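You operate a simulated robot arm through the tools that you are given. There is no shell and no other tool.

You are at the controls of a simulated robot arm. One attempt, no reset.

JOB
Leak-test the teal valve with three pump strokes; stand it in GOOD or REWORK by the screen.
Fine: air dial at valve; air out before you draw it; dial closed after.

It is judged by the outcome, as a careful person would: the job done as asked, and still so three seconds after it is handed in. It fails if anything else is knocked over, pushed out of place, dropped, spilled or broken.

ROBOT AND FRAMES
A 7-joint arm with a two-finger parallel gripper, fixed in place. Base frame: the origin is at the foot of the arm, x ahead of it, y to its left, z up; the work surface is at about z = 0. Units: cm, rad, N and s.
With the tool pointing down near the work surface it reaches from about 24 to 62 cm from the base axis. Its first joint turns from -1.152 to 1.152 rad. Payload 2.6 kg.
The TCP is the grasp point between the finger pads, 3 cm short of the fingertips. In the tool frame z runs along the fingers and y along their closing line. The gripper opens to 9.4 cm. The fingers are 2.8 cm wide and 1 cm thick; the gripper's body (5 by 9.6 cm) begins 5.5 cm behind the TCP.
Orientation is told as [roll, pitch, yaw] about the base's x, y, z axes, in that order, counted from this pose: with the fingers straight down and closing along the base's y, the tool's x points along the base's -x, its y along +y and its z along -z.

CONTROLS
- The arm moves only by the tool send_rows. Its argument "rows" is a list of rows, each a list of 7 numbers: the finger opening in cm, from 0 to 9.4, then the shift along the tool's x, y, z in cm, then the turn, a rotation vector about the tool's x, y, z in rad. In form: [[claw, dx, dy, dz, ax, ay, az], ...]. A call has 1 to 20 rows; each row is the pose to reach, as a shift and turn from the pose commanded when the call began, along the tool's axes at that moment. A row lasts 0.2 s, in which the tool goes at most 5 cm and 0.15 rad; a call with a longer step from one row to the next is refused whole, and so is a gripper value outside its range. Where a pose cannot be reached the arm comes as near as it can. A force on the tool above 40 N (or 10 N above the force at the start of the call, whichever is more), or a blocked arm, ends the call early, and 0.2 s more pass. The fingers move at their own pace (about 7.2 cm/s each) and stop on an object; they squeeze with about 28 N. The grip force told is the motor's: it shows also when the fingers shut on nothing. Time passes only in rows, and 0.2 s behind the last, so rows that repeat a pose let the fingers close. It gives the time, the measured TCP pose, the force on the tool (base axes), the opening and the grip force at its end, in the units of the frame above (readings bear some noise), with the torque about the TCP (base axes, N m) and any sound that the robot's microphone picked up.
- Cameras (640 x 400 px; columns grow to the right, rows downward): "scene" is fixed at [2.55, 42.46, 56.59]; the picture's right is [-0.86, -0.52, 0.00], its down [-0.28, 0.46, -0.84] and it looks along [0.44, -0.72, -0.54] (base axes); focal length 302 px, centre (320, 200). "wrist" rides on the gripper at [7.6, 1.4, -10.3] in the tool frame; the picture's right is [-0.18, 0.98, 0.00], its down [-0.75, -0.14, -0.64] and it looks along [-0.63, -0.12, 0.77] (tool axes); focal length 243 px, centre (320, 200). There is no depth. A picture from a camera that has moved, and an enlarged one, comes with that camera's place and axes in the base frame and with its lens.
- grab_frame(camera): a new picture of that camera. No time passes.
- inspect(camera, box): a new picture of the part [left, top, right, bottom] of that camera's present view, enlarged. No time passes.
- job_done(): hands the job in; it is judged then, once.

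Nothing tells you positions but the pictures and the camera data. Unless the task says otherwise, let go and move clear before handing in.

The tools are called as name(argument=value, ...) on one line, values as JSON. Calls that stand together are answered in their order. send_rows: Moves the arm, as the interface text tells. Its arguments: {"type":"object","properties":{"rows":{"type":"array","items":{"type":"array","items":{"type":"number"}}}},"required":["rows"]} The other tools are called the same way: grab_frame (camera) takes a picture; inspect (camera, box) takes an enlarged picture of a part of a camera's view; job_done () hands the job in.

At the start:

```text
clock: 0.0
eef_pos: [38.53, -7.24, 39.31]
orientation: [0.003, -0.002, -0.003]
ft_force: [0.2, 0.6, -0.2]
ft_torque: [0.0, 0.0, 0.01]
width: 9.43
finger_force: 0.1
```

scene: 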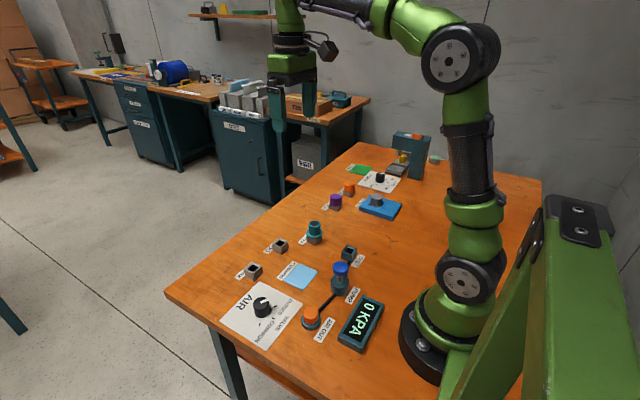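
wrist: 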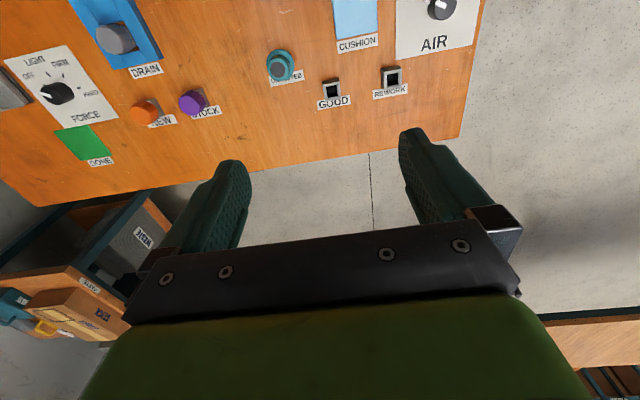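

I see a bench with an AIR dial, a screen reading "0 KPA", a blue pump, an orange AIR OUT button, and teal, purple and orange valves. I'll look closer before moving anything.

inspect(camera="scene", box=[200, 260, 400, 385])

inspect(camera="scene", box=[230, 200, 390, 300])

inspect(camera="scene", box=[310, 120, 470, 220])

inspect(camera="wrist", box=[240, 0, 480, 150])

inspect(camera="wrist", box=[0, 0, 240, 150])

```text
3.20 times, centred on (300, 322) of scene
camera zoom: at [2.55, 42.46, 56.59], right [-0.86, -0.52, 0.0], down [-0.28, 0.46, -0.84], along [0.44, -0.72, -0.54], focal length 965 px, centre (384, -192)
```

zoom: 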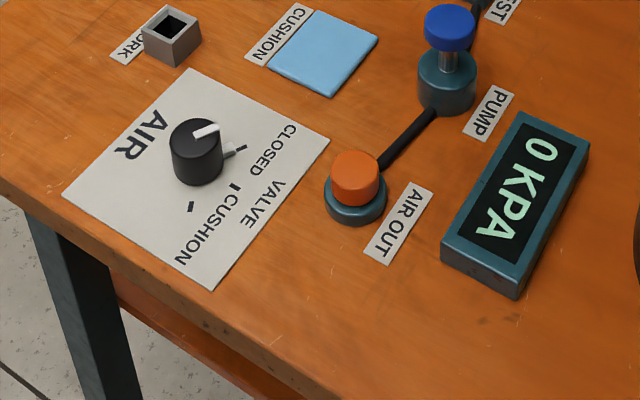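

```text
4.00 times, centred on (310, 250) of scene
camera zoom: at [2.55, 42.46, 56.59], right [-0.86, -0.52, 0.0], down [-0.28, 0.46, -0.84], along [0.44, -0.72, -0.54], focal length 1206 px, centre (360, 0)
```

zoom: 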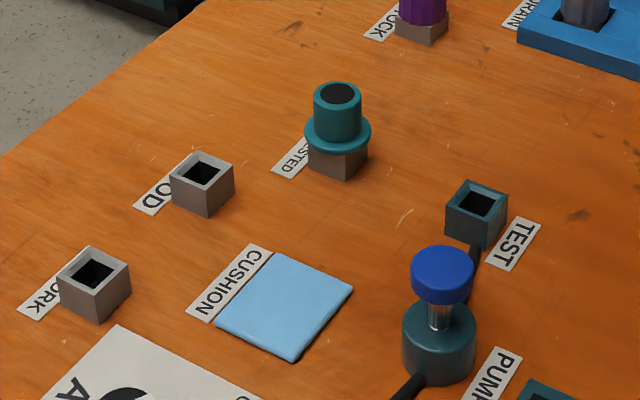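

```text
4.00 times, centred on (390, 170) of scene
camera zoom: at [2.55, 42.46, 56.59], right [-0.86, -0.52, 0.0], down [-0.28, 0.46, -0.84], along [0.44, -0.72, -0.54], focal length 1206 px, centre (40, 320)
```

zoom: 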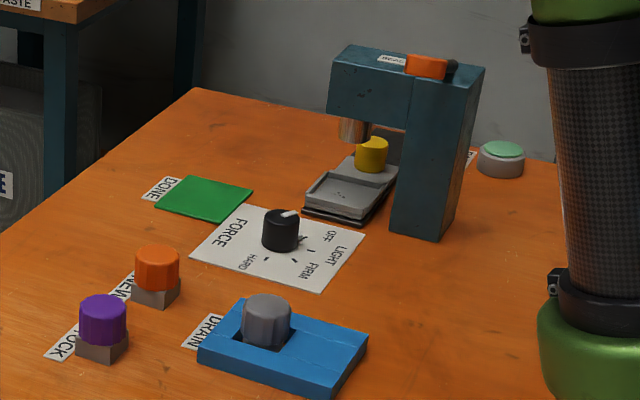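

```text
2.67 times, centred on (360, 75) of wrist
camera zoom: at [30.89, -5.89, 49.62], right [0.19, 0.98, 0.0], down [0.75, -0.14, 0.64], along [0.63, -0.12, -0.77], focal length 647 px, centre (213, 533)
```

zoom: 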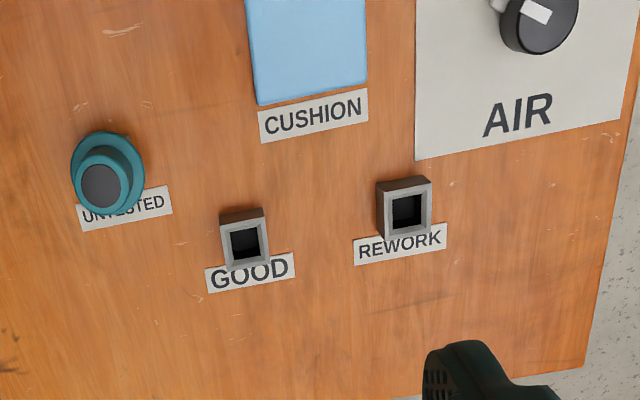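

```text
2.67 times, centred on (120, 75) of wrist
camera zoom: at [30.89, -5.89, 49.62], right [0.19, 0.98, 0.0], down [0.75, -0.14, 0.64], along [0.63, -0.12, -0.77], focal length 647 px, centre (853, 533)
```

zoom: 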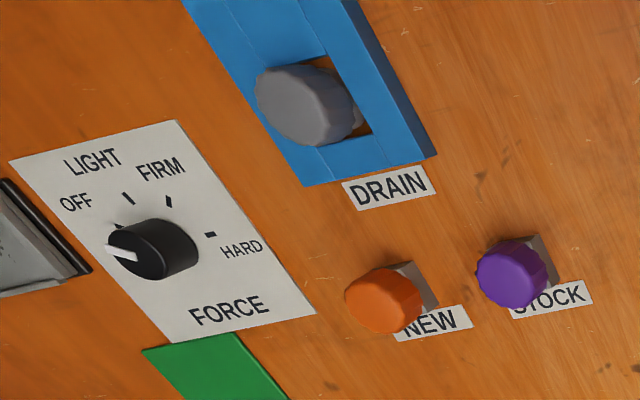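

Positions from both cameras so far: teal valve at about (38.5, -14), TEST socket at about (27, -13), pump at about (24, -1), AIR OUT at about (25, 9), AIR dial at about (35.5, 12), GOOD at about (44, -6) and REWORK at about (44, 5). I'll move the wrist camera back to check the near fixtures from above.

send_rows(rows=[[9.4, 3, 2, 1, 0, 0, 0], [9.4, 6, 4, 2, 0, 0, 0], [9.4, 9, 6, 4, 0, 0, 0], [9.4, 11, 8, 6, 0, 0, 0], [9.4, 12.5, 10, 8, 0, 0, 0], [9.4, 12.5, 11, 9, 0, 0, 0], [9.4, 12.5, 11, 9, 0, 0, 0]])

grab_frame(camera="wrist")

```text
clock: 1.6
eef_pos: [26.06, 4.04, 30.27]
orientation: [0.003, -0.002, -0.002]
ft_force: [-1.0, -0.1, -0.8]
ft_torque: [-0.01, 0.0, 0.02]
width: 9.4
finger_force: 0.0
```

```text
taken
camera wrist: at [18.42, 5.21, 40.6], right [0.19, 0.98, 0.0], down [0.75, -0.14, 0.64], along [0.63, -0.12, -0.77], focal length 243 px, centre (320, 200)
```

wrist: 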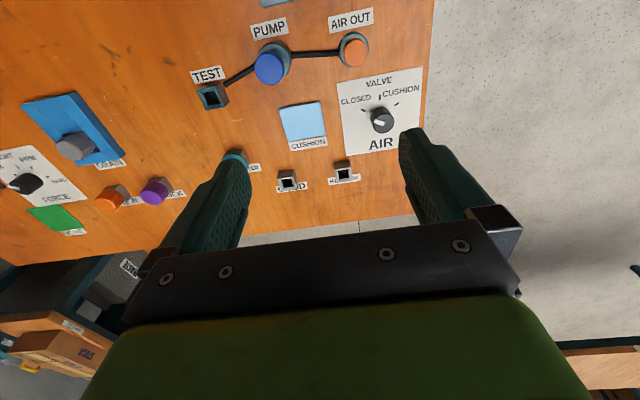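

inspect(camera="wrist", box=[180, 0, 440, 162])

inspect(camera="wrist", box=[330, 60, 430, 160])

inspect(camera="wrist", box=[180, 10, 310, 110])

```text
2.46 times, centred on (310, 81) of wrist
camera zoom: at [18.42, 5.21, 40.6], right [0.19, 0.98, 0.0], down [0.75, -0.14, 0.64], along [0.63, -0.12, -0.77], focal length 597 px, centre (345, 493)
```

zoom: 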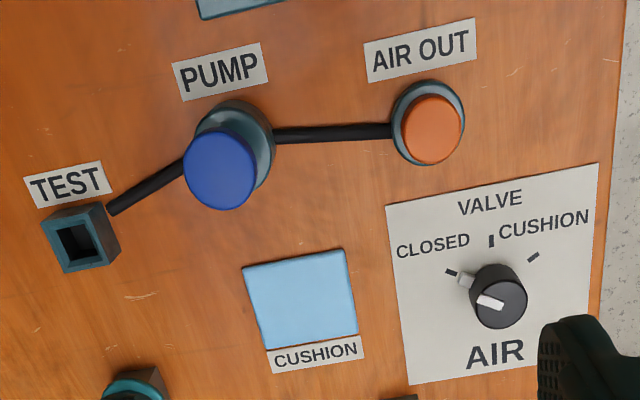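

```text
4.00 times, centred on (380, 110) of wrist
camera zoom: at [18.42, 5.21, 40.6], right [0.19, 0.98, 0.0], down [0.75, -0.14, 0.64], along [0.63, -0.12, -0.77], focal length 970 px, centre (80, 560)
```

zoom: 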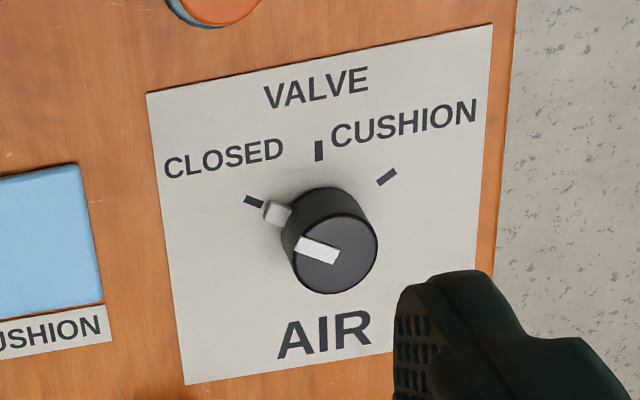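

```text
4.00 times, centred on (245, 60) of wrist
camera zoom: at [18.42, 5.21, 40.6], right [0.19, 0.98, 0.0], down [0.75, -0.14, 0.64], along [0.63, -0.12, -0.77], focal length 970 px, centre (620, 760)
```

zoom: 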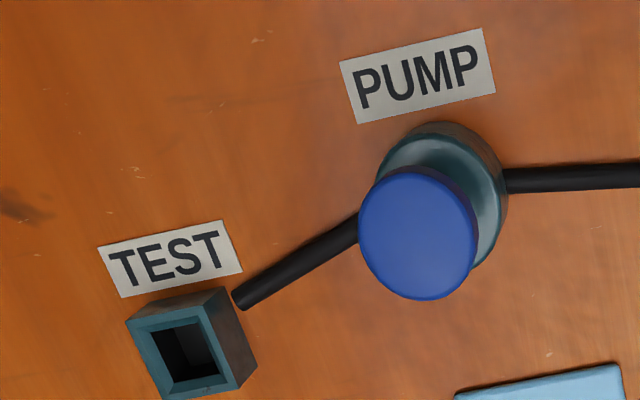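

The sockets and plates are aligned with the base axes, and the dial pointer is at CLOSED. Next I'll go above the teal valve at about (38.5, -14) for a close look.

send_rows(rows=[[9.4, -2, -3, 1, 0, 0, 0], [9.4, -4, -6, 2, 0, 0, 0], [9.4, -6.5, -9.5, 4, 0, 0, 0], [9.4, -9, -13, 6, 0, 0, 0], [9.4, -11, -16, 8, 0, 0, 0], [9.4, -12.4, -18, 10, 0, 0, 0], [9.4, -12.4, -18, 12, 0, 0, 0], [9.4, -12.4, -18, 12, 0, 0, 0]])

grab_frame(camera="wrist")

grab_frame(camera="scene")

```text
clock: 3.4
eef_pos: [38.4, -14.14, 18.32]
orientation: [0.002, -0.003, -0.003]
ft_force: [-0.3, -0.1, -0.6]
ft_torque: [0.0, -0.01, 0.0]
width: 9.39
finger_force: 0.1
```

```text
taken
camera wrist: at [30.9, -12.92, 28.56], right [0.19, 0.98, 0.0], down [0.75, -0.14, 0.64], along [0.63, -0.12, -0.77], focal length 243 px, centre (320, 200)
```

wrist: 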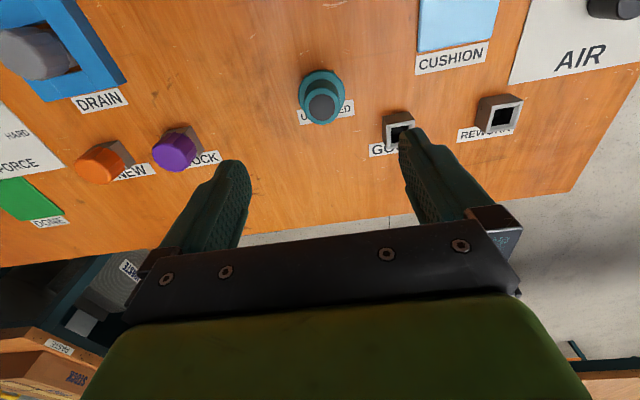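

```text
taken
```

scene: 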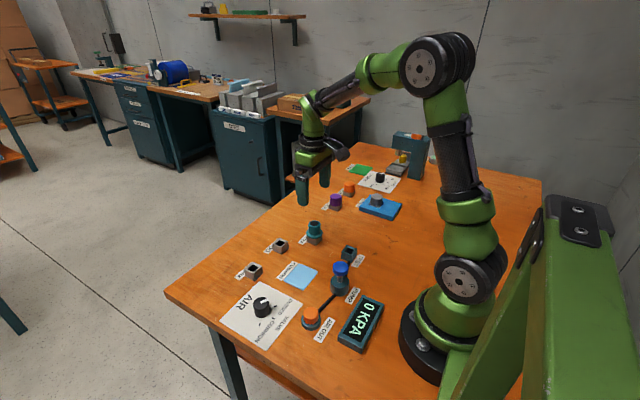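

inspect(camera="wrist", box=[270, 50, 430, 150])

inspect(camera="scene", box=[240, 200, 380, 300])

inspect(camera="wrist", box=[370, 80, 540, 170])

```text
4.00 times, centred on (350, 100) of wrist
camera zoom: at [30.9, -12.92, 28.56], right [0.19, 0.98, 0.0], down [0.75, -0.14, 0.64], along [0.63, -0.12, -0.77], focal length 970 px, centre (200, 600)
```

zoom: 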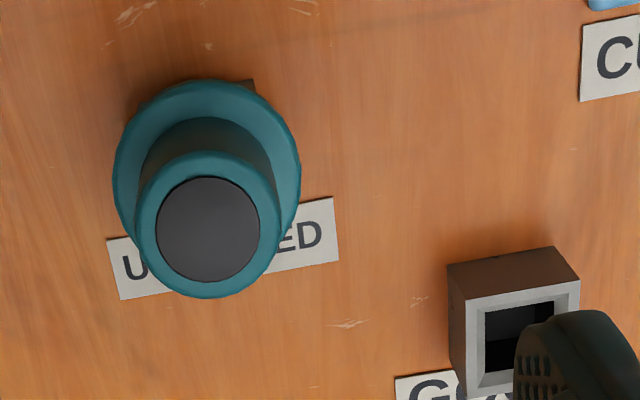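

```text
4.00 times, centred on (310, 250) of scene
camera zoom: at [2.56, 42.46, 56.59], right [-0.86, -0.52, 0.0], down [-0.28, 0.46, -0.84], along [0.44, -0.72, -0.54], focal length 1206 px, centre (360, 0)
```

zoom: 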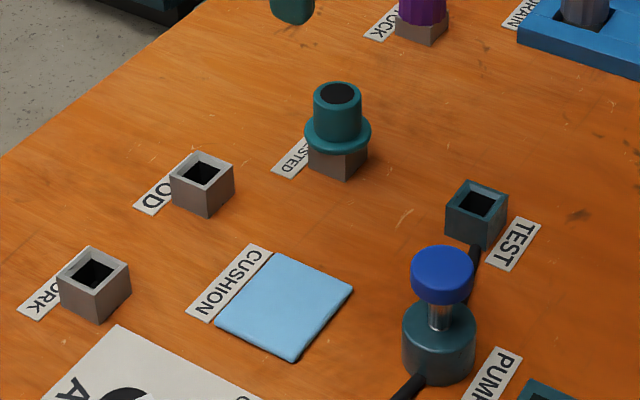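

```text
3.76 times, centred on (455, 125) of wrist
camera zoom: at [30.9, -12.92, 28.56], right [0.19, 0.98, 0.0], down [0.75, -0.14, 0.64], along [0.63, -0.12, -0.77], focal length 913 px, centre (-188, 482)
```

zoom: 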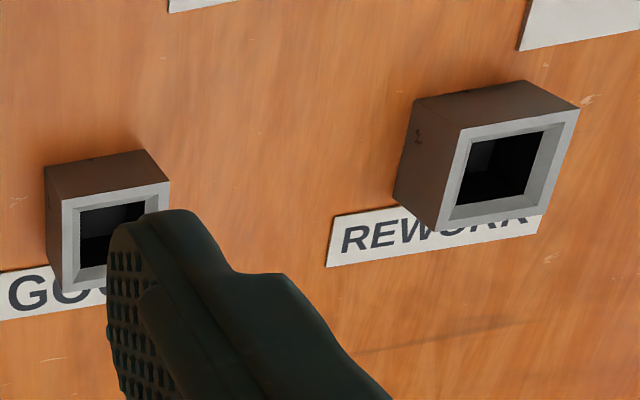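

The valve is almost directly under the TCP, with its top at about z 6.5, body 3.3 cm wide and flange 4.9 cm wide. I'll go down to z of about 10.5 with a small correction and look again.

send_rows(rows=[[9.4, 0.15, 0.2, 2, 0, 0, 0], [9.4, 0.15, 0.2, 4, 0, 0, 0], [9.4, 0.15, 0.2, 6, 0, 0, 0], [9.4, 0.15, 0.2, 7.5, 0, 0, 0], [9.4, 0.15, 0.2, 7.5, 0, 0, 0]])

grab_frame(camera="wrist")

inspect(camera="scene", box=[240, 160, 400, 260])

```text
clock: 4.6
eef_pos: [38.4, -13.98, 10.87]
orientation: [0.0, -0.003, -0.003]
ft_force: [0.2, 1.2, 0.4]
ft_torque: [0.03, 0.02, 0.01]
width: 9.41
finger_force: 0.1
```

```text
taken
camera wrist: at [30.72, -12.64, 21.13], right [0.19, 0.98, 0.0], down [0.75, -0.14, 0.64], along [0.63, -0.12, -0.77], focal length 243 px, centre (320, 200)
```

wrist: 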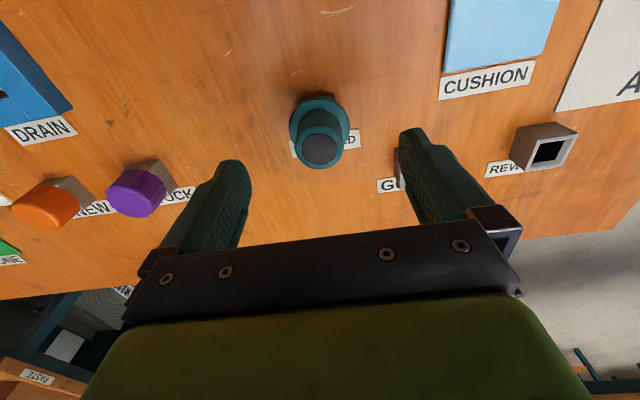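

```text
4.00 times, centred on (320, 210) of scene
camera zoom: at [2.55, 42.46, 56.59], right [-0.86, -0.52, 0.0], down [-0.28, 0.46, -0.84], along [0.44, -0.72, -0.54], focal length 1206 px, centre (320, 160)
```

zoom: 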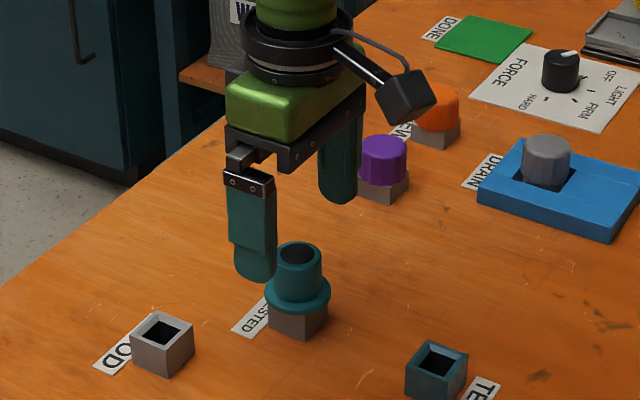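

inspect(camera="wrist", box=[260, 80, 388, 180])

```text
4.00 times, centred on (324, 130) of wrist
camera zoom: at [30.72, -12.64, 21.13], right [0.19, 0.98, 0.0], down [0.75, -0.14, 0.64], along [0.63, -0.12, -0.77], focal length 970 px, centre (304, 480)
```

zoom: 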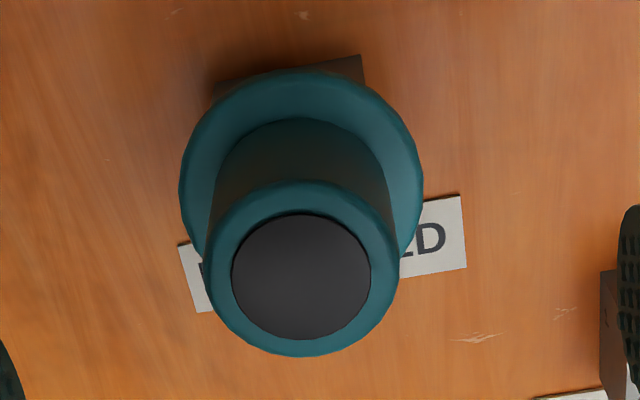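

The valve is centred under the gripper: top at z of about 6.6, flange top at about z 3. I'll descend so the fingertips sit just above the flange and close on the body.

send_rows(rows=[[9.4, 0, 0, 1.5, 0, 0, 0], [9.4, 0, 0, 3, 0, 0, 0], [9.4, 0, 0, 4.1, 0, 0, 0], [9.4, 0, 0, 4.1, 0, 0, 0]])

inspect(camera="scene", box=[260, 180, 380, 260])

inspect(camera="wrist", box=[200, 100, 440, 250])

```text
clock: 5.6
eef_pos: [38.34, -13.97, 6.72]
orientation: [0.001, -0.001, -0.002]
ft_force: [0.2, -0.2, 0.3]
ft_torque: [-0.03, 0.01, 0.0]
width: 9.41
finger_force: 0.1
```

```text
5.00 times, centred on (320, 220) of scene
camera zoom: at [2.55, 42.46, 56.59], right [-0.86, -0.52, 0.0], down [-0.28, 0.46, -0.84], along [0.44, -0.72, -0.54], focal length 1507 px, centre (320, 100)
```

zoom: 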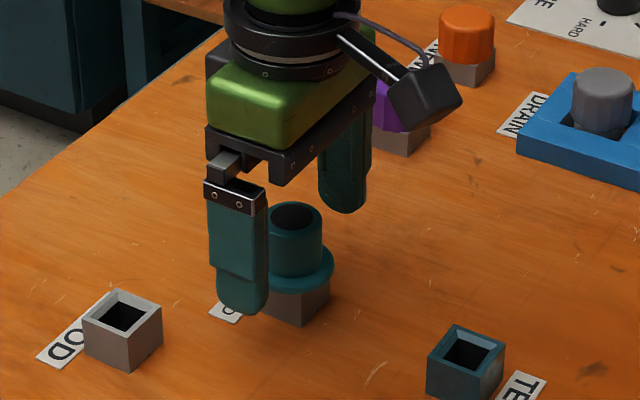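

```text
2.67 times, centred on (320, 175) of wrist
camera zoom: at [30.7, -12.69, 16.99], right [0.18, 0.98, 0.0], down [0.75, -0.14, 0.64], along [0.63, -0.12, -0.77], focal length 647 px, centre (320, 267)
```

zoom: 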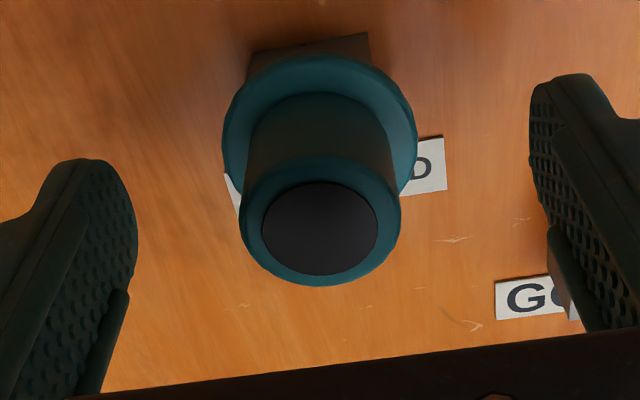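

The fingers straddle the body above the flange. Closing now, then lifting straight up a little if the grip is firm.

send_rows(rows=[[5, 0, 0, 0, 0, 0, 0], [3.5, 0, 0, 0, 0, 0, 0], [2, 0, 0, 0, 0, 0, 0], [2, 0, 0, 0, 0, 0, 0], [2, 0, 0, 0, 0, 0, 0]])

```text
clock: 6.8
eef_pos: [38.41, -14.13, 6.69]
orientation: [0.001, -0.003, -0.002]
ft_force: [0.2, -0.9, 6.5]
ft_torque: [-0.06, 0.02, 0.01]
width: 3.24
finger_force: 28.2
```

send_rows(rows=[[2, 0, 0, -0.5, 0, 0, 0], [2, 0, 0, -1.5, 0, 0, 0], [2, 0, 0, -3, 0, 0, 0], [2, 0, 0, -5, 0, 0, 0], [2, 0, 0, -8, 0, 0, 0], [2, 0, 0, -8, 0, 0, 0]])

inspect(camera="scene", box=[240, 150, 400, 270])

grab_frame(camera="wrist")

```text
clock: 8.2
eef_pos: [38.18, -13.96, 14.61]
orientation: [0.0, -0.002, -0.002]
ft_force: [0.1, -0.3, -1.1]
ft_torque: [-0.04, 0.01, 0.01]
width: 2.02
finger_force: 0.1
```

```text
3.33 times, centred on (320, 210) of scene
camera zoom: at [2.55, 42.46, 56.59], right [-0.86, -0.52, 0.0], down [-0.28, 0.46, -0.84], along [0.44, -0.72, -0.54], focal length 1005 px, centre (320, 167)
```

zoom: 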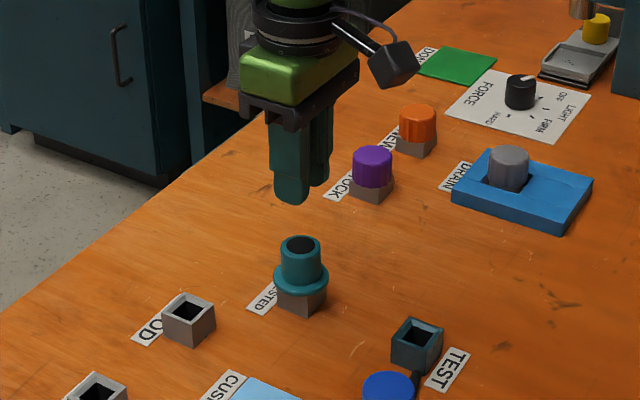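

```text
taken
camera wrist: at [30.69, -12.63, 25.03], right [0.19, 0.98, 0.0], down [0.75, -0.14, 0.64], along [0.63, -0.12, -0.77], focal length 243 px, centre (320, 200)
```

wrist: 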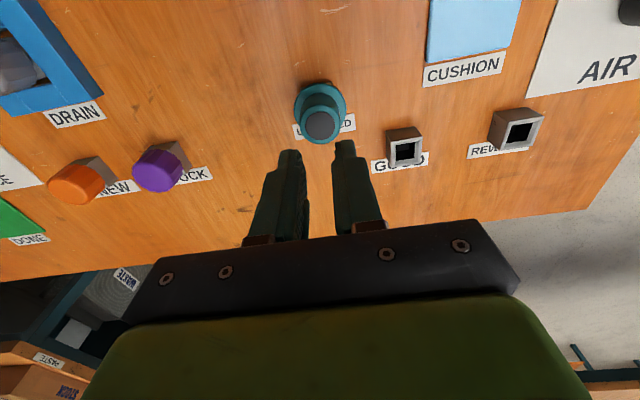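

The fingers closed on the valve at 3.24 cm but slipped off during the lift, and the valve is still upright in its holder. I'll check its shape to choose a better grip.

inspect(camera="scene", box=[295, 215, 335, 245])

inspect(camera="wrist", box=[280, 70, 360, 150])

inspect(camera="scene", box=[270, 170, 340, 220])

```text
13.33 times, centred on (315, 230) of scene
camera zoom: at [2.55, 42.46, 56.59], right [-0.86, -0.52, 0.0], down [-0.28, 0.46, -0.84], along [0.44, -0.72, -0.54], focal length 4020 px, centre (387, -200)
```

zoom: 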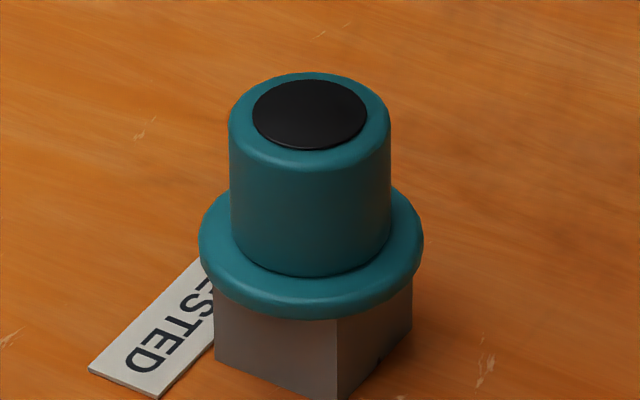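

```text
5.00 times, centred on (320, 110) of wrist
camera zoom: at [30.69, -12.63, 25.03], right [0.19, 0.98, 0.0], down [0.75, -0.14, 0.64], along [0.63, -0.12, -0.77], focal length 1213 px, centre (320, 650)
```

zoom: 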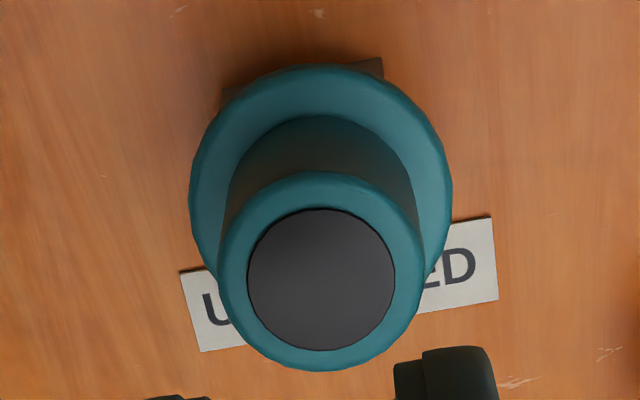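

```text
8.00 times, centred on (305, 195) of scene
camera zoom: at [2.55, 42.46, 56.59], right [-0.86, -0.52, 0.0], down [-0.28, 0.46, -0.84], along [0.44, -0.72, -0.54], focal length 2412 px, centre (440, 240)
```

zoom: 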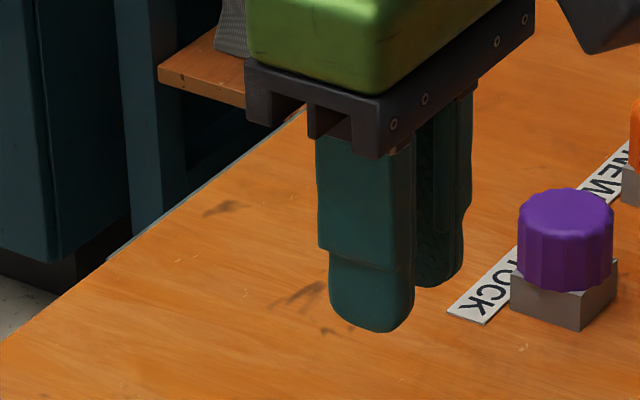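

The body is a plain straight cylinder, so the holder may grip it or the friction may be low. I'll grip again in the same place and lift very slowly, watching force and width.

send_rows(rows=[[6, 0, 0, 0, 0, 0, 0], [7, 0, 0, 2, 0, 0, 0], [7, 0, 0, 4, 0, 0, 0], [7, 0, 0, 6, 0, 0, 0], [7, 0, 0, 7.8, 0, 0, 0], [7, 0, 0, 7.8, 0, 0, 0], [3, 0, 0, 7.8, 0, 0, 0], [1, 0, 0, 7.8, 0, 0, 0], [1, 0, 0, 7.8, 0, 0, 0], [1, 0, 0, 7.8, 0, 0, 0], [1, 0, 0, 7.8, 0, 0, 0]])

inspect(camera="scene", box=[280, 190, 350, 240])

inspect(camera="wrist", box=[240, 100, 400, 200])

```text
clock: 10.6
eef_pos: [38.3, -13.93, 6.75]
orientation: [0.002, -0.003, -0.002]
ft_force: [-0.6, 0.0, 0.1]
ft_torque: [-0.01, 0.0, -0.02]
width: 3.24
finger_force: 28.2
```

```text
8.00 times, centred on (315, 215) of scene
camera zoom: at [2.55, 42.46, 56.59], right [-0.86, -0.52, 0.0], down [-0.28, 0.46, -0.84], along [0.44, -0.72, -0.54], focal length 2412 px, centre (360, 80)
```

zoom: 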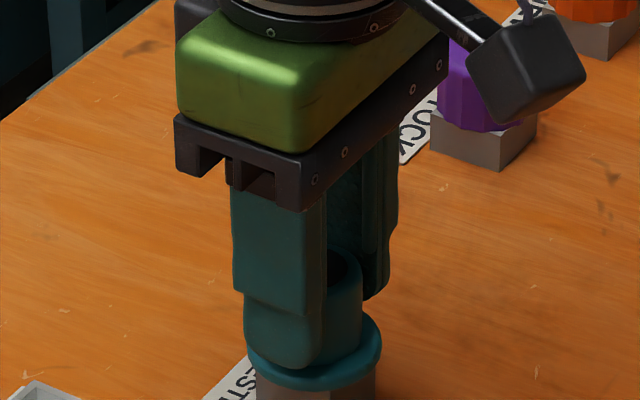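

```text
4.00 times, centred on (320, 150) of wrist
camera zoom: at [30.74, -12.64, 17.22], right [0.19, 0.98, 0.0], down [0.75, -0.14, 0.64], along [0.63, -0.12, -0.77], focal length 970 px, centre (320, 400)
```

zoom: 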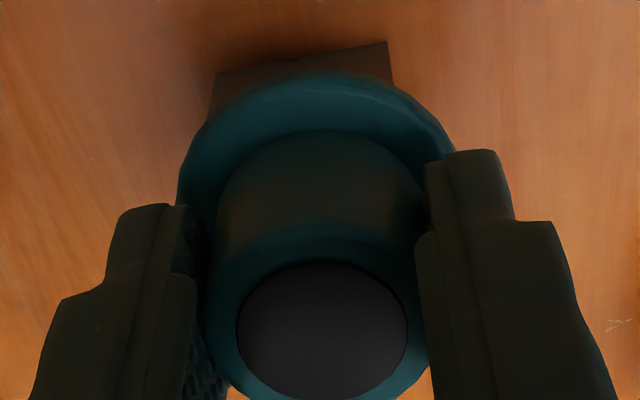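

send_rows(rows=[[1, 0, 0, -0.1, 0, 0, 0], [1, 0, 0, -0.2, 0, 0, 0], [1, 0, 0, -0.3, 0, 0, 0], [1, 0, 0, -0.4, 0, 0, 0], [1, 0, 0, -0.5, 0, 0, 0]])

inspect(camera="scene", box=[280, 190, 350, 240])

```text
clock: 11.8
eef_pos: [38.16, -13.99, 7.37]
orientation: [0.001, -0.002, -0.001]
ft_force: [-0.3, -0.6, -0.9]
ft_torque: [0.03, 0.0, -0.01]
width: 3.24
finger_force: 27.8
```

```text
8.00 times, centred on (315, 215) of scene
camera zoom: at [2.55, 42.46, 56.59], right [-0.86, -0.52, 0.0], down [-0.28, 0.46, -0.84], along [0.44, -0.72, -0.54], focal length 2412 px, centre (360, 80)
```

zoom: 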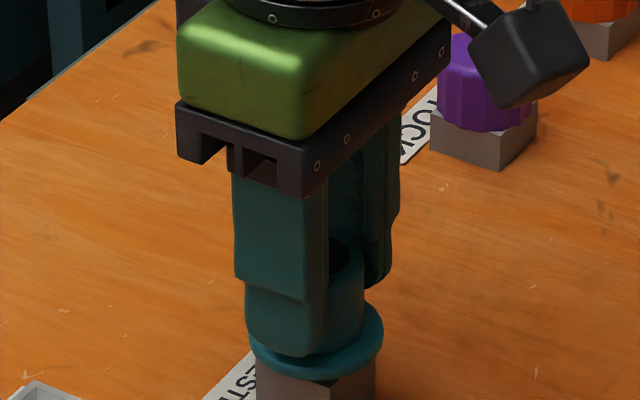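

The valve is rising with the gripper when moved slowly. Continuing the slow lift.

send_rows(rows=[[1, 0, 0, -0.2, 0, 0, 0], [1, 0, 0, -0.4, 0, 0, 0], [1, 0, 0, -0.6, 0, 0, 0], [1, 0, 0, -0.8, 0, 0, 0], [1, 0, 0, -1.0, 0, 0, 0], [1, 0, 0, -1.2, 0, 0, 0], [1, 0, 0, -1.4, 0, 0, 0], [1, 0, 0, -1.6, 0, 0, 0]])

inspect(camera="scene", box=[280, 190, 350, 240])

```text
clock: 13.6
eef_pos: [38.2, -13.93, 8.94]
orientation: [0.002, -0.002, -0.001]
ft_force: [-0.3, 0.4, 0.1]
ft_torque: [0.01, -0.04, -0.01]
width: 3.24
finger_force: 27.8
```

```text
8.00 times, centred on (315, 215) of scene
camera zoom: at [2.56, 42.46, 56.59], right [-0.86, -0.52, 0.0], down [-0.28, 0.46, -0.84], along [0.44, -0.72, -0.54], focal length 2412 px, centre (360, 80)
```

zoom: 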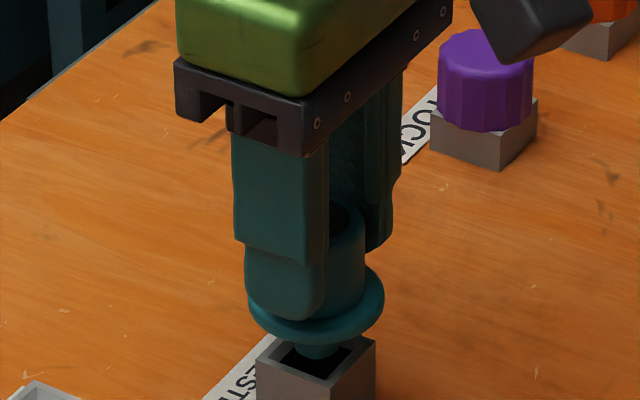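

The valve is lifting cleanly and its round stem is coming out of the holder. I'll keep lifting gently to clear it.

send_rows(rows=[[1, 0, 0, -0.2, 0, 0, 0], [1, 0, 0, -0.5, 0, 0, 0], [1, 0, 0, -0.8, 0, 0, 0], [1, 0, 0, -1.1, 0, 0, 0], [1, 0, 0, -1.4, 0, 0, 0], [1, 0, 0, -1.8, 0, 0, 0], [1, 0, 0, -2.2, 0, 0, 0], [1, 0, 0, -2.6, 0, 0, 0], [1, 0, 0, -3.0, 0, 0, 0], [1, 0, 0, -3.4, 0, 0, 0], [1, 0, 0, -3.8, 0, 0, 0], [1, 0, 0, -4.1, 0, 0, 0], [1, 0, 0, -4.3, 0, 0, 0], [1, 0, 0, -4.4, 0, 0, 0]])

inspect(camera="scene", box=[270, 170, 350, 240])

grab_frame(camera="wrist")

```text
clock: 16.6
eef_pos: [38.23, -13.98, 13.36]
orientation: [0.002, -0.002, -0.002]
ft_force: [-0.5, 0.6, 0.2]
ft_torque: [-0.01, 0.02, -0.01]
width: 3.26
finger_force: 28.5
```

```text
5.71 times, centred on (310, 205) of scene
camera zoom: at [2.55, 42.46, 56.59], right [-0.86, -0.52, 0.0], down [-0.28, 0.46, -0.84], along [0.44, -0.72, -0.54], focal length 1723 px, centre (377, 171)
```

zoom: 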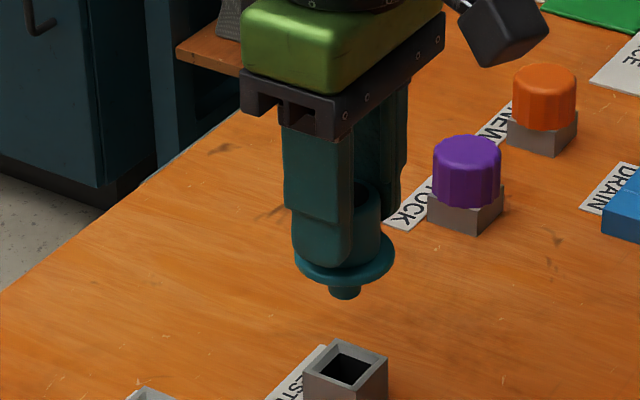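

```text
taken
camera wrist: at [30.67, -12.65, 23.72], right [0.19, 0.98, 0.0], down [0.75, -0.14, 0.64], along [0.63, -0.12, -0.77], focal length 243 px, centre (320, 200)
```

wrist: 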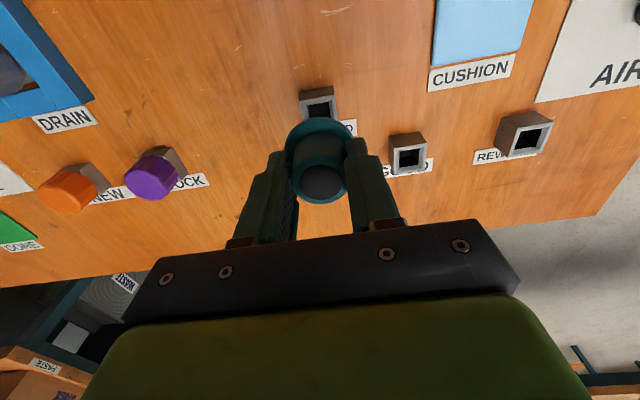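

The valve is securely held, with a short round stem. I'll zoom in on the sockets to measure the displacements.

inspect(camera="wrist", box=[290, 70, 450, 190])

inspect(camera="scene", box=[300, 200, 330, 225])

inspect(camera="scene", box=[290, 220, 370, 280])

```text
3.33 times, centred on (370, 130) of wrist
camera zoom: at [30.67, -12.65, 23.72], right [0.19, 0.98, 0.0], down [0.75, -0.14, 0.64], along [0.63, -0.12, -0.77], focal length 809 px, centre (153, 433)
```

zoom: 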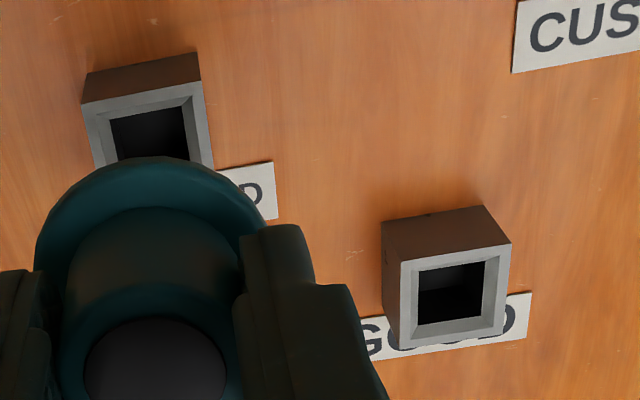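

```text
16.00 times, centred on (315, 212) of scene
camera zoom: at [2.55, 42.46, 56.59], right [-0.86, -0.52, 0.0], down [-0.28, 0.46, -0.84], along [0.44, -0.72, -0.54], focal length 4824 px, centre (400, 0)
```

zoom: 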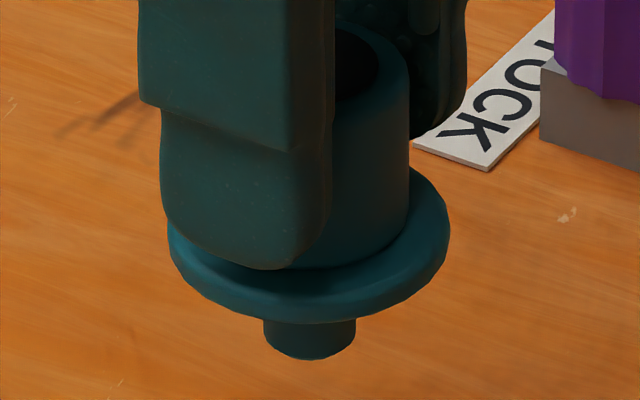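

```text
6.67 times, centred on (330, 250) of scene
camera zoom: at [2.55, 42.46, 56.59], right [-0.86, -0.52, 0.0], down [-0.28, 0.46, -0.84], along [0.44, -0.72, -0.54], focal length 2010 px, centre (253, -133)
```

zoom: 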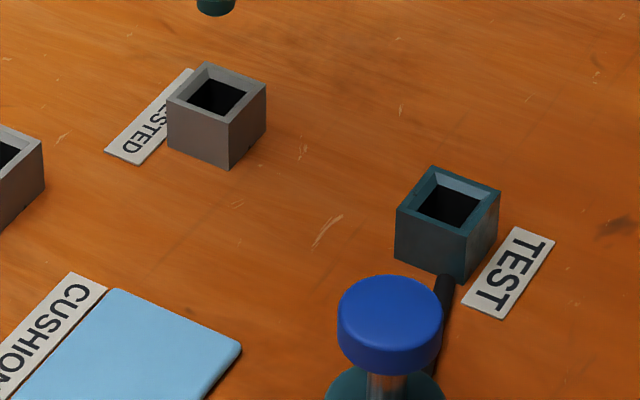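

UNTESTED to TEST is about (-11.45, +0.86) by both cameras. I'll carry the valve there gently at the present height.

send_rows(rows=[[1, 0.2, 0, 0, 0, 0, 0], [1, 0.6, 0.05, 0, 0, 0, 0], [1, 1.2, 0.1, 0, 0, 0, 0], [1, 2.0, 0.2, 0, 0, 0, 0], [1, 3.0, 0.3, 0, 0, 0, 0], [1, 4.0, 0.4, 0, 0, 0, 0], [1, 5.0, 0.5, 0, 0, 0, 0], [1, 6.0, 0.6, 0, 0, 0, 0], [1, 7.0, 0.7, 0, 0, 0, 0], [1, 8.0, 0.8, 0, 0, 0, 0], [1, 9.0, 0.86, 0, 0, 0, 0], [1, 9.9, 0.86, 0, 0, 0, 0], [1, 10.6, 0.86, 0, 0, 0, 0], [1, 11.1, 0.86, 0, 0, 0, 0], [1, 11.35, 0.86, 0, 0, 0, 0], [1, 11.45, 0.86, 0, 0, 0, 0], [1, 11.45, 0.86, 0, 0, 0, 0]])

grab_frame(camera="wrist")

inspect(camera="scene", box=[310, 190, 400, 290])

```text
clock: 20.2
eef_pos: [26.8, -13.02, 13.32]
orientation: [0.002, -0.004, -0.001]
ft_force: [0.6, 0.8, -0.7]
ft_torque: [-0.01, 0.03, -0.04]
width: 3.23
finger_force: 28.4
```

```text
taken
camera wrist: at [19.21, -11.77, 23.7], right [0.19, 0.98, 0.0], down [0.75, -0.14, 0.64], along [0.63, -0.12, -0.77], focal length 243 px, centre (320, 200)
```

wrist: 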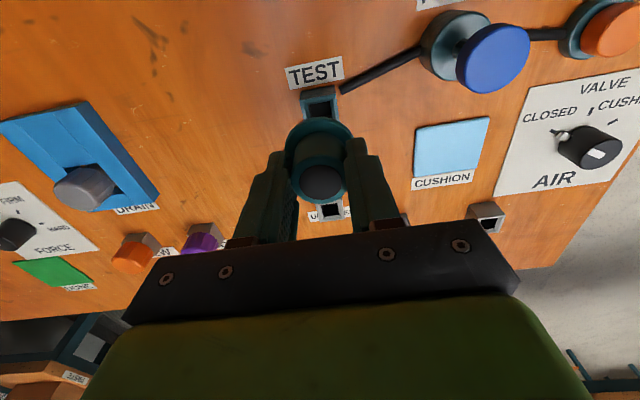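

```text
4.00 times, centred on (355, 240) of scene
camera zoom: at [2.55, 42.46, 56.59], right [-0.86, -0.52, 0.0], down [-0.28, 0.46, -0.84], along [0.44, -0.72, -0.54], focal length 1206 px, centre (180, 40)
```

zoom: 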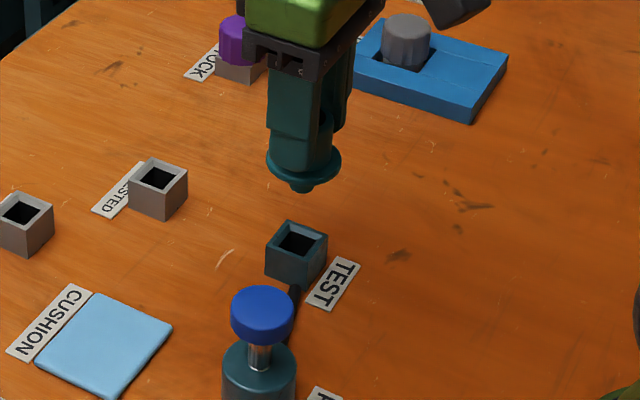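

inspect(camera="wrist", box=[290, 70, 450, 190])

inspect(camera="scene", box=[340, 230, 380, 260])

```text
3.33 times, centred on (370, 130) of wrist
camera zoom: at [19.21, -11.77, 23.7], right [0.19, 0.98, 0.0], down [0.75, -0.14, 0.64], along [0.63, -0.12, -0.77], focal length 809 px, centre (153, 433)
```

zoom: 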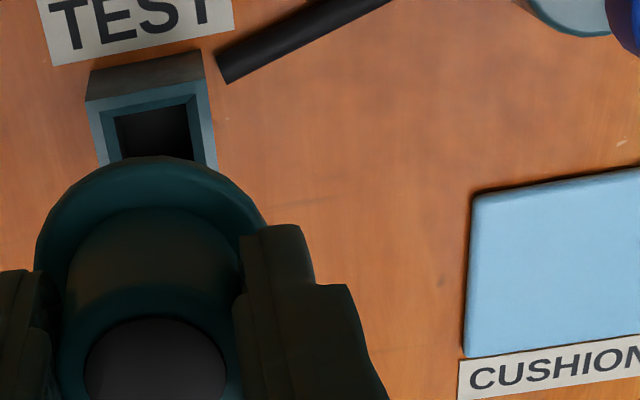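

```text
13.33 times, centred on (360, 245) of scene
camera zoom: at [2.55, 42.46, 56.59], right [-0.86, -0.52, 0.0], down [-0.28, 0.46, -0.84], along [0.44, -0.72, -0.54], focal length 4020 px, centre (-213, -400)
```

zoom: 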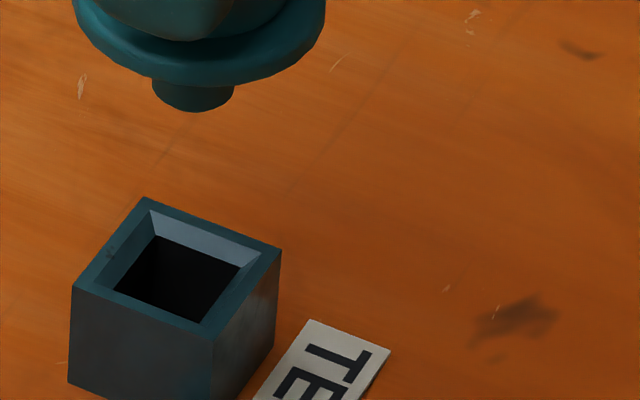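

TEST lines up within about 1 mm (0.1 cm correction in +y). I'll descend to just above the socket and check before inserting.

send_rows(rows=[[1, 0, 0.05, 0.3, 0, 0, 0], [1, 0, 0.1, 0.8, 0, 0, 0], [1, 0, 0.1, 1.5, 0, 0, 0], [1, 0, 0.1, 2.3, 0, 0, 0], [1, 0, 0.1, 3.1, 0, 0, 0], [1, 0, 0.1, 3.8, 0, 0, 0], [1, 0, 0.1, 4.2, 0, 0, 0], [1, 0, 0.1, 4.5, 0, 0, 0], [1, 0, 0.1, 4.6, 0, 0, 0]])

inspect(camera="scene", box=[330, 220, 380, 260])

inspect(camera="wrist", box=[250, 70, 410, 190])

```text
clock: 22.2
eef_pos: [26.81, -12.97, 8.72]
orientation: [0.003, -0.001, -0.001]
ft_force: [0.2, 1.0, -0.9]
ft_torque: [0.0, -0.02, 0.02]
width: 3.22
finger_force: 28.7
```

```text
10.00 times, centred on (355, 240) of scene
camera zoom: at [2.55, 42.46, 56.59], right [-0.86, -0.52, 0.0], down [-0.28, 0.46, -0.84], along [0.44, -0.72, -0.54], focal length 3015 px, centre (-30, -200)
```

zoom: 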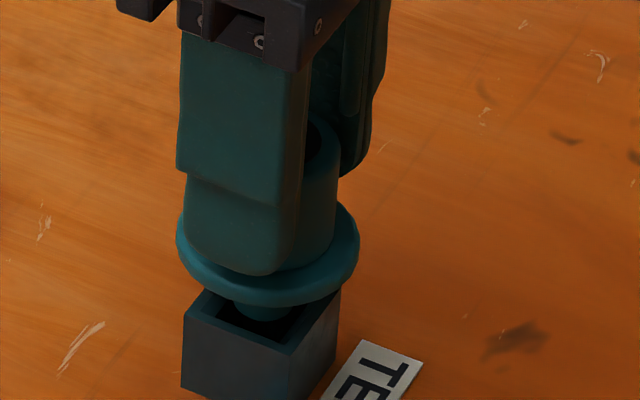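

```text
3.33 times, centred on (330, 130) of wrist
camera zoom: at [19.22, -11.68, 19.12], right [0.19, 0.98, 0.0], down [0.75, -0.14, 0.64], along [0.63, -0.12, -0.77], focal length 809 px, centre (287, 433)
```

zoom: 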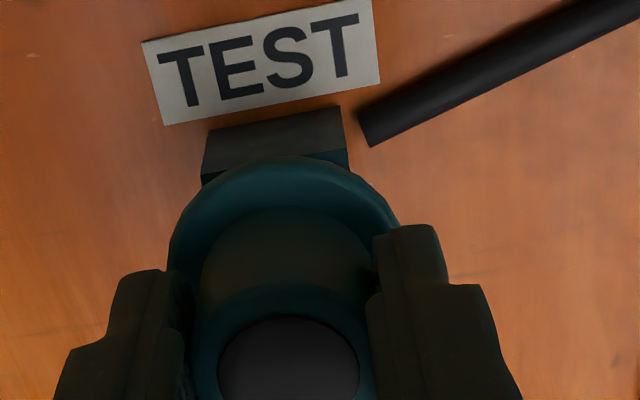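

The stem is at the mouth of TEST and centred. I'll insert slowly.

send_rows(rows=[[1, 0, 0, 0.2, 0, 0, 0], [1, 0, 0, 0.4, 0, 0, 0], [1, 0, 0, 0.6, 0, 0, 0], [1, 0, 0, 0.8, 0, 0, 0], [1, 0, 0, 1.0, 0, 0, 0]])

inspect(camera="scene", box=[330, 220, 380, 260])

```text
clock: 23.4
eef_pos: [26.87, -13.07, 7.76]
orientation: [0.002, -0.002, -0.002]
ft_force: [1.5, -0.4, -0.7]
ft_torque: [-0.01, 0.01, 0.0]
width: 3.23
finger_force: 28.0
```

```text
10.00 times, centred on (355, 240) of scene
camera zoom: at [2.55, 42.46, 56.59], right [-0.86, -0.52, 0.0], down [-0.28, 0.46, -0.84], along [0.44, -0.72, -0.54], focal length 3015 px, centre (-30, -200)
```

zoom: 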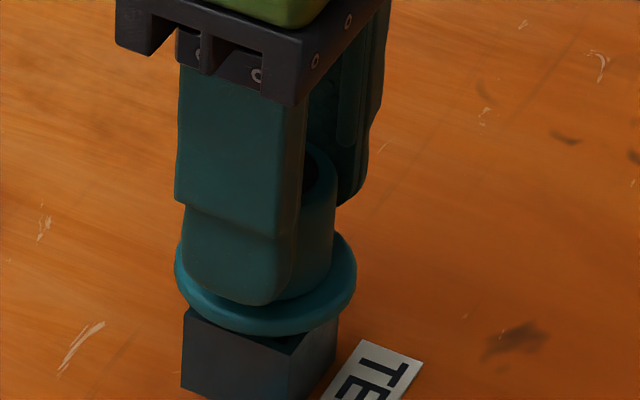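

No resistance and the stem is inside the socket. I'll lower the last centimetre in small steps until it seats.

send_rows(rows=[[1, 0, 0, 0.2, 0, 0, 0], [1, 0, 0, 0.4, 0, 0, 0], [1, 0, 0, 0.55, 0, 0, 0], [1, 0, 0, 0.7, 0, 0, 0]])

inspect(camera="scene", box=[330, 220, 380, 260])

```text
clock: 24.4
eef_pos: [26.76, -12.92, 7.04]
orientation: [0.001, -0.001, -0.001]
ft_force: [-0.5, 0.4, 3.2]
ft_torque: [0.1, 0.05, 0.01]
width: 3.23
finger_force: 28.3
```

```text
10.00 times, centred on (355, 240) of scene
camera zoom: at [2.55, 42.46, 56.59], right [-0.86, -0.52, 0.0], down [-0.28, 0.46, -0.84], along [0.44, -0.72, -0.54], focal length 3015 px, centre (-30, -200)
```

zoom: 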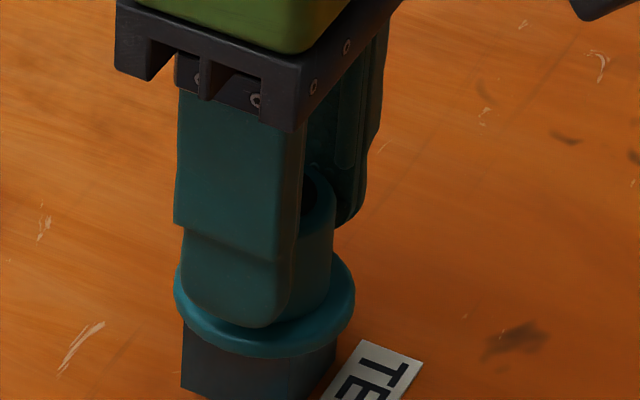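

send_rows(rows=[[1, 0, 0, 0.1, 0, 0, 0], [1, 0, 0, 0.2, 0, 0, 0], [1, 0, 0, 0.2, 0, 0, 0]])

inspect(camera="scene", box=[340, 230, 370, 260])

```text
clock: 25.2
eef_pos: [26.78, -12.9, 6.89]
orientation: [0.001, -0.004, 0.0]
ft_force: [-1.3, 6.6, 15.0]
ft_torque: [0.25, -0.06, -0.02]
width: 3.23
finger_force: 28.1
```

```text
13.33 times, centred on (355, 245) of scene
camera zoom: at [2.55, 42.46, 56.59], right [-0.86, -0.52, 0.0], down [-0.28, 0.46, -0.84], along [0.44, -0.72, -0.54], focal length 4020 px, centre (-147, -400)
```

zoom: 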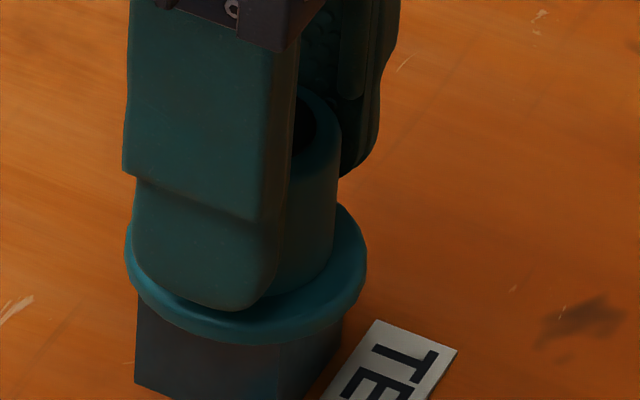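

The rising force at the same height as in the original holder means the flange is seated. I'll ease up slightly, open, and check that it stands straight.

send_rows(rows=[[1, 0, 0, -0.1, 0, 0, 0], [3.6, 0, 0, -0.1, 0, 0, 0], [5, 0, 0, -0.1, 0, 0, 0], [6.5, 0, 0, -0.1, 0, 0, 0], [6.5, 0, 0, -0.1, 0, 0, 0]])

inspect(camera="scene", box=[330, 220, 380, 260])

inspect(camera="wrist", box=[200, 80, 440, 230])

```text
clock: 26.4
eef_pos: [26.78, -12.9, 6.92]
orientation: [0.001, -0.002, -0.001]
ft_force: [0.3, -0.3, 0.4]
ft_torque: [0.0, 0.01, 0.01]
width: 6.47
finger_force: 0.1
```

```text
10.00 times, centred on (355, 240) of scene
camera zoom: at [2.55, 42.46, 56.59], right [-0.86, -0.52, 0.0], down [-0.28, 0.46, -0.84], along [0.44, -0.72, -0.54], focal length 3015 px, centre (-30, -200)
```

zoom: 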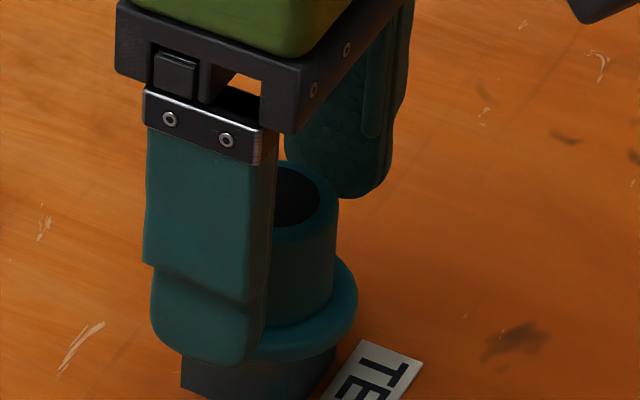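

```text
2.67 times, centred on (320, 155) of wrist
camera zoom: at [19.2, -11.67, 17.3], right [0.19, 0.98, 0.0], down [0.75, -0.14, 0.64], along [0.63, -0.12, -0.77], focal length 647 px, centre (320, 320)
```

zoom: 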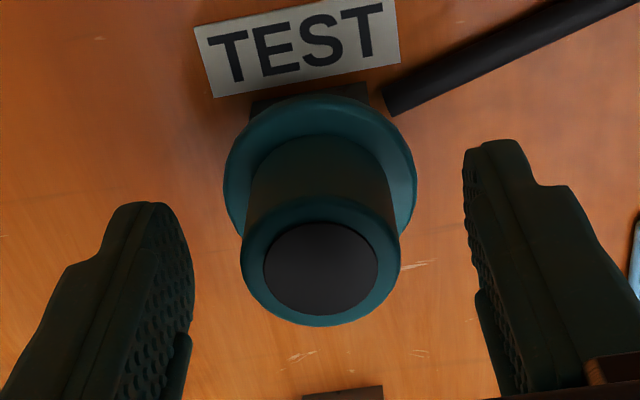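

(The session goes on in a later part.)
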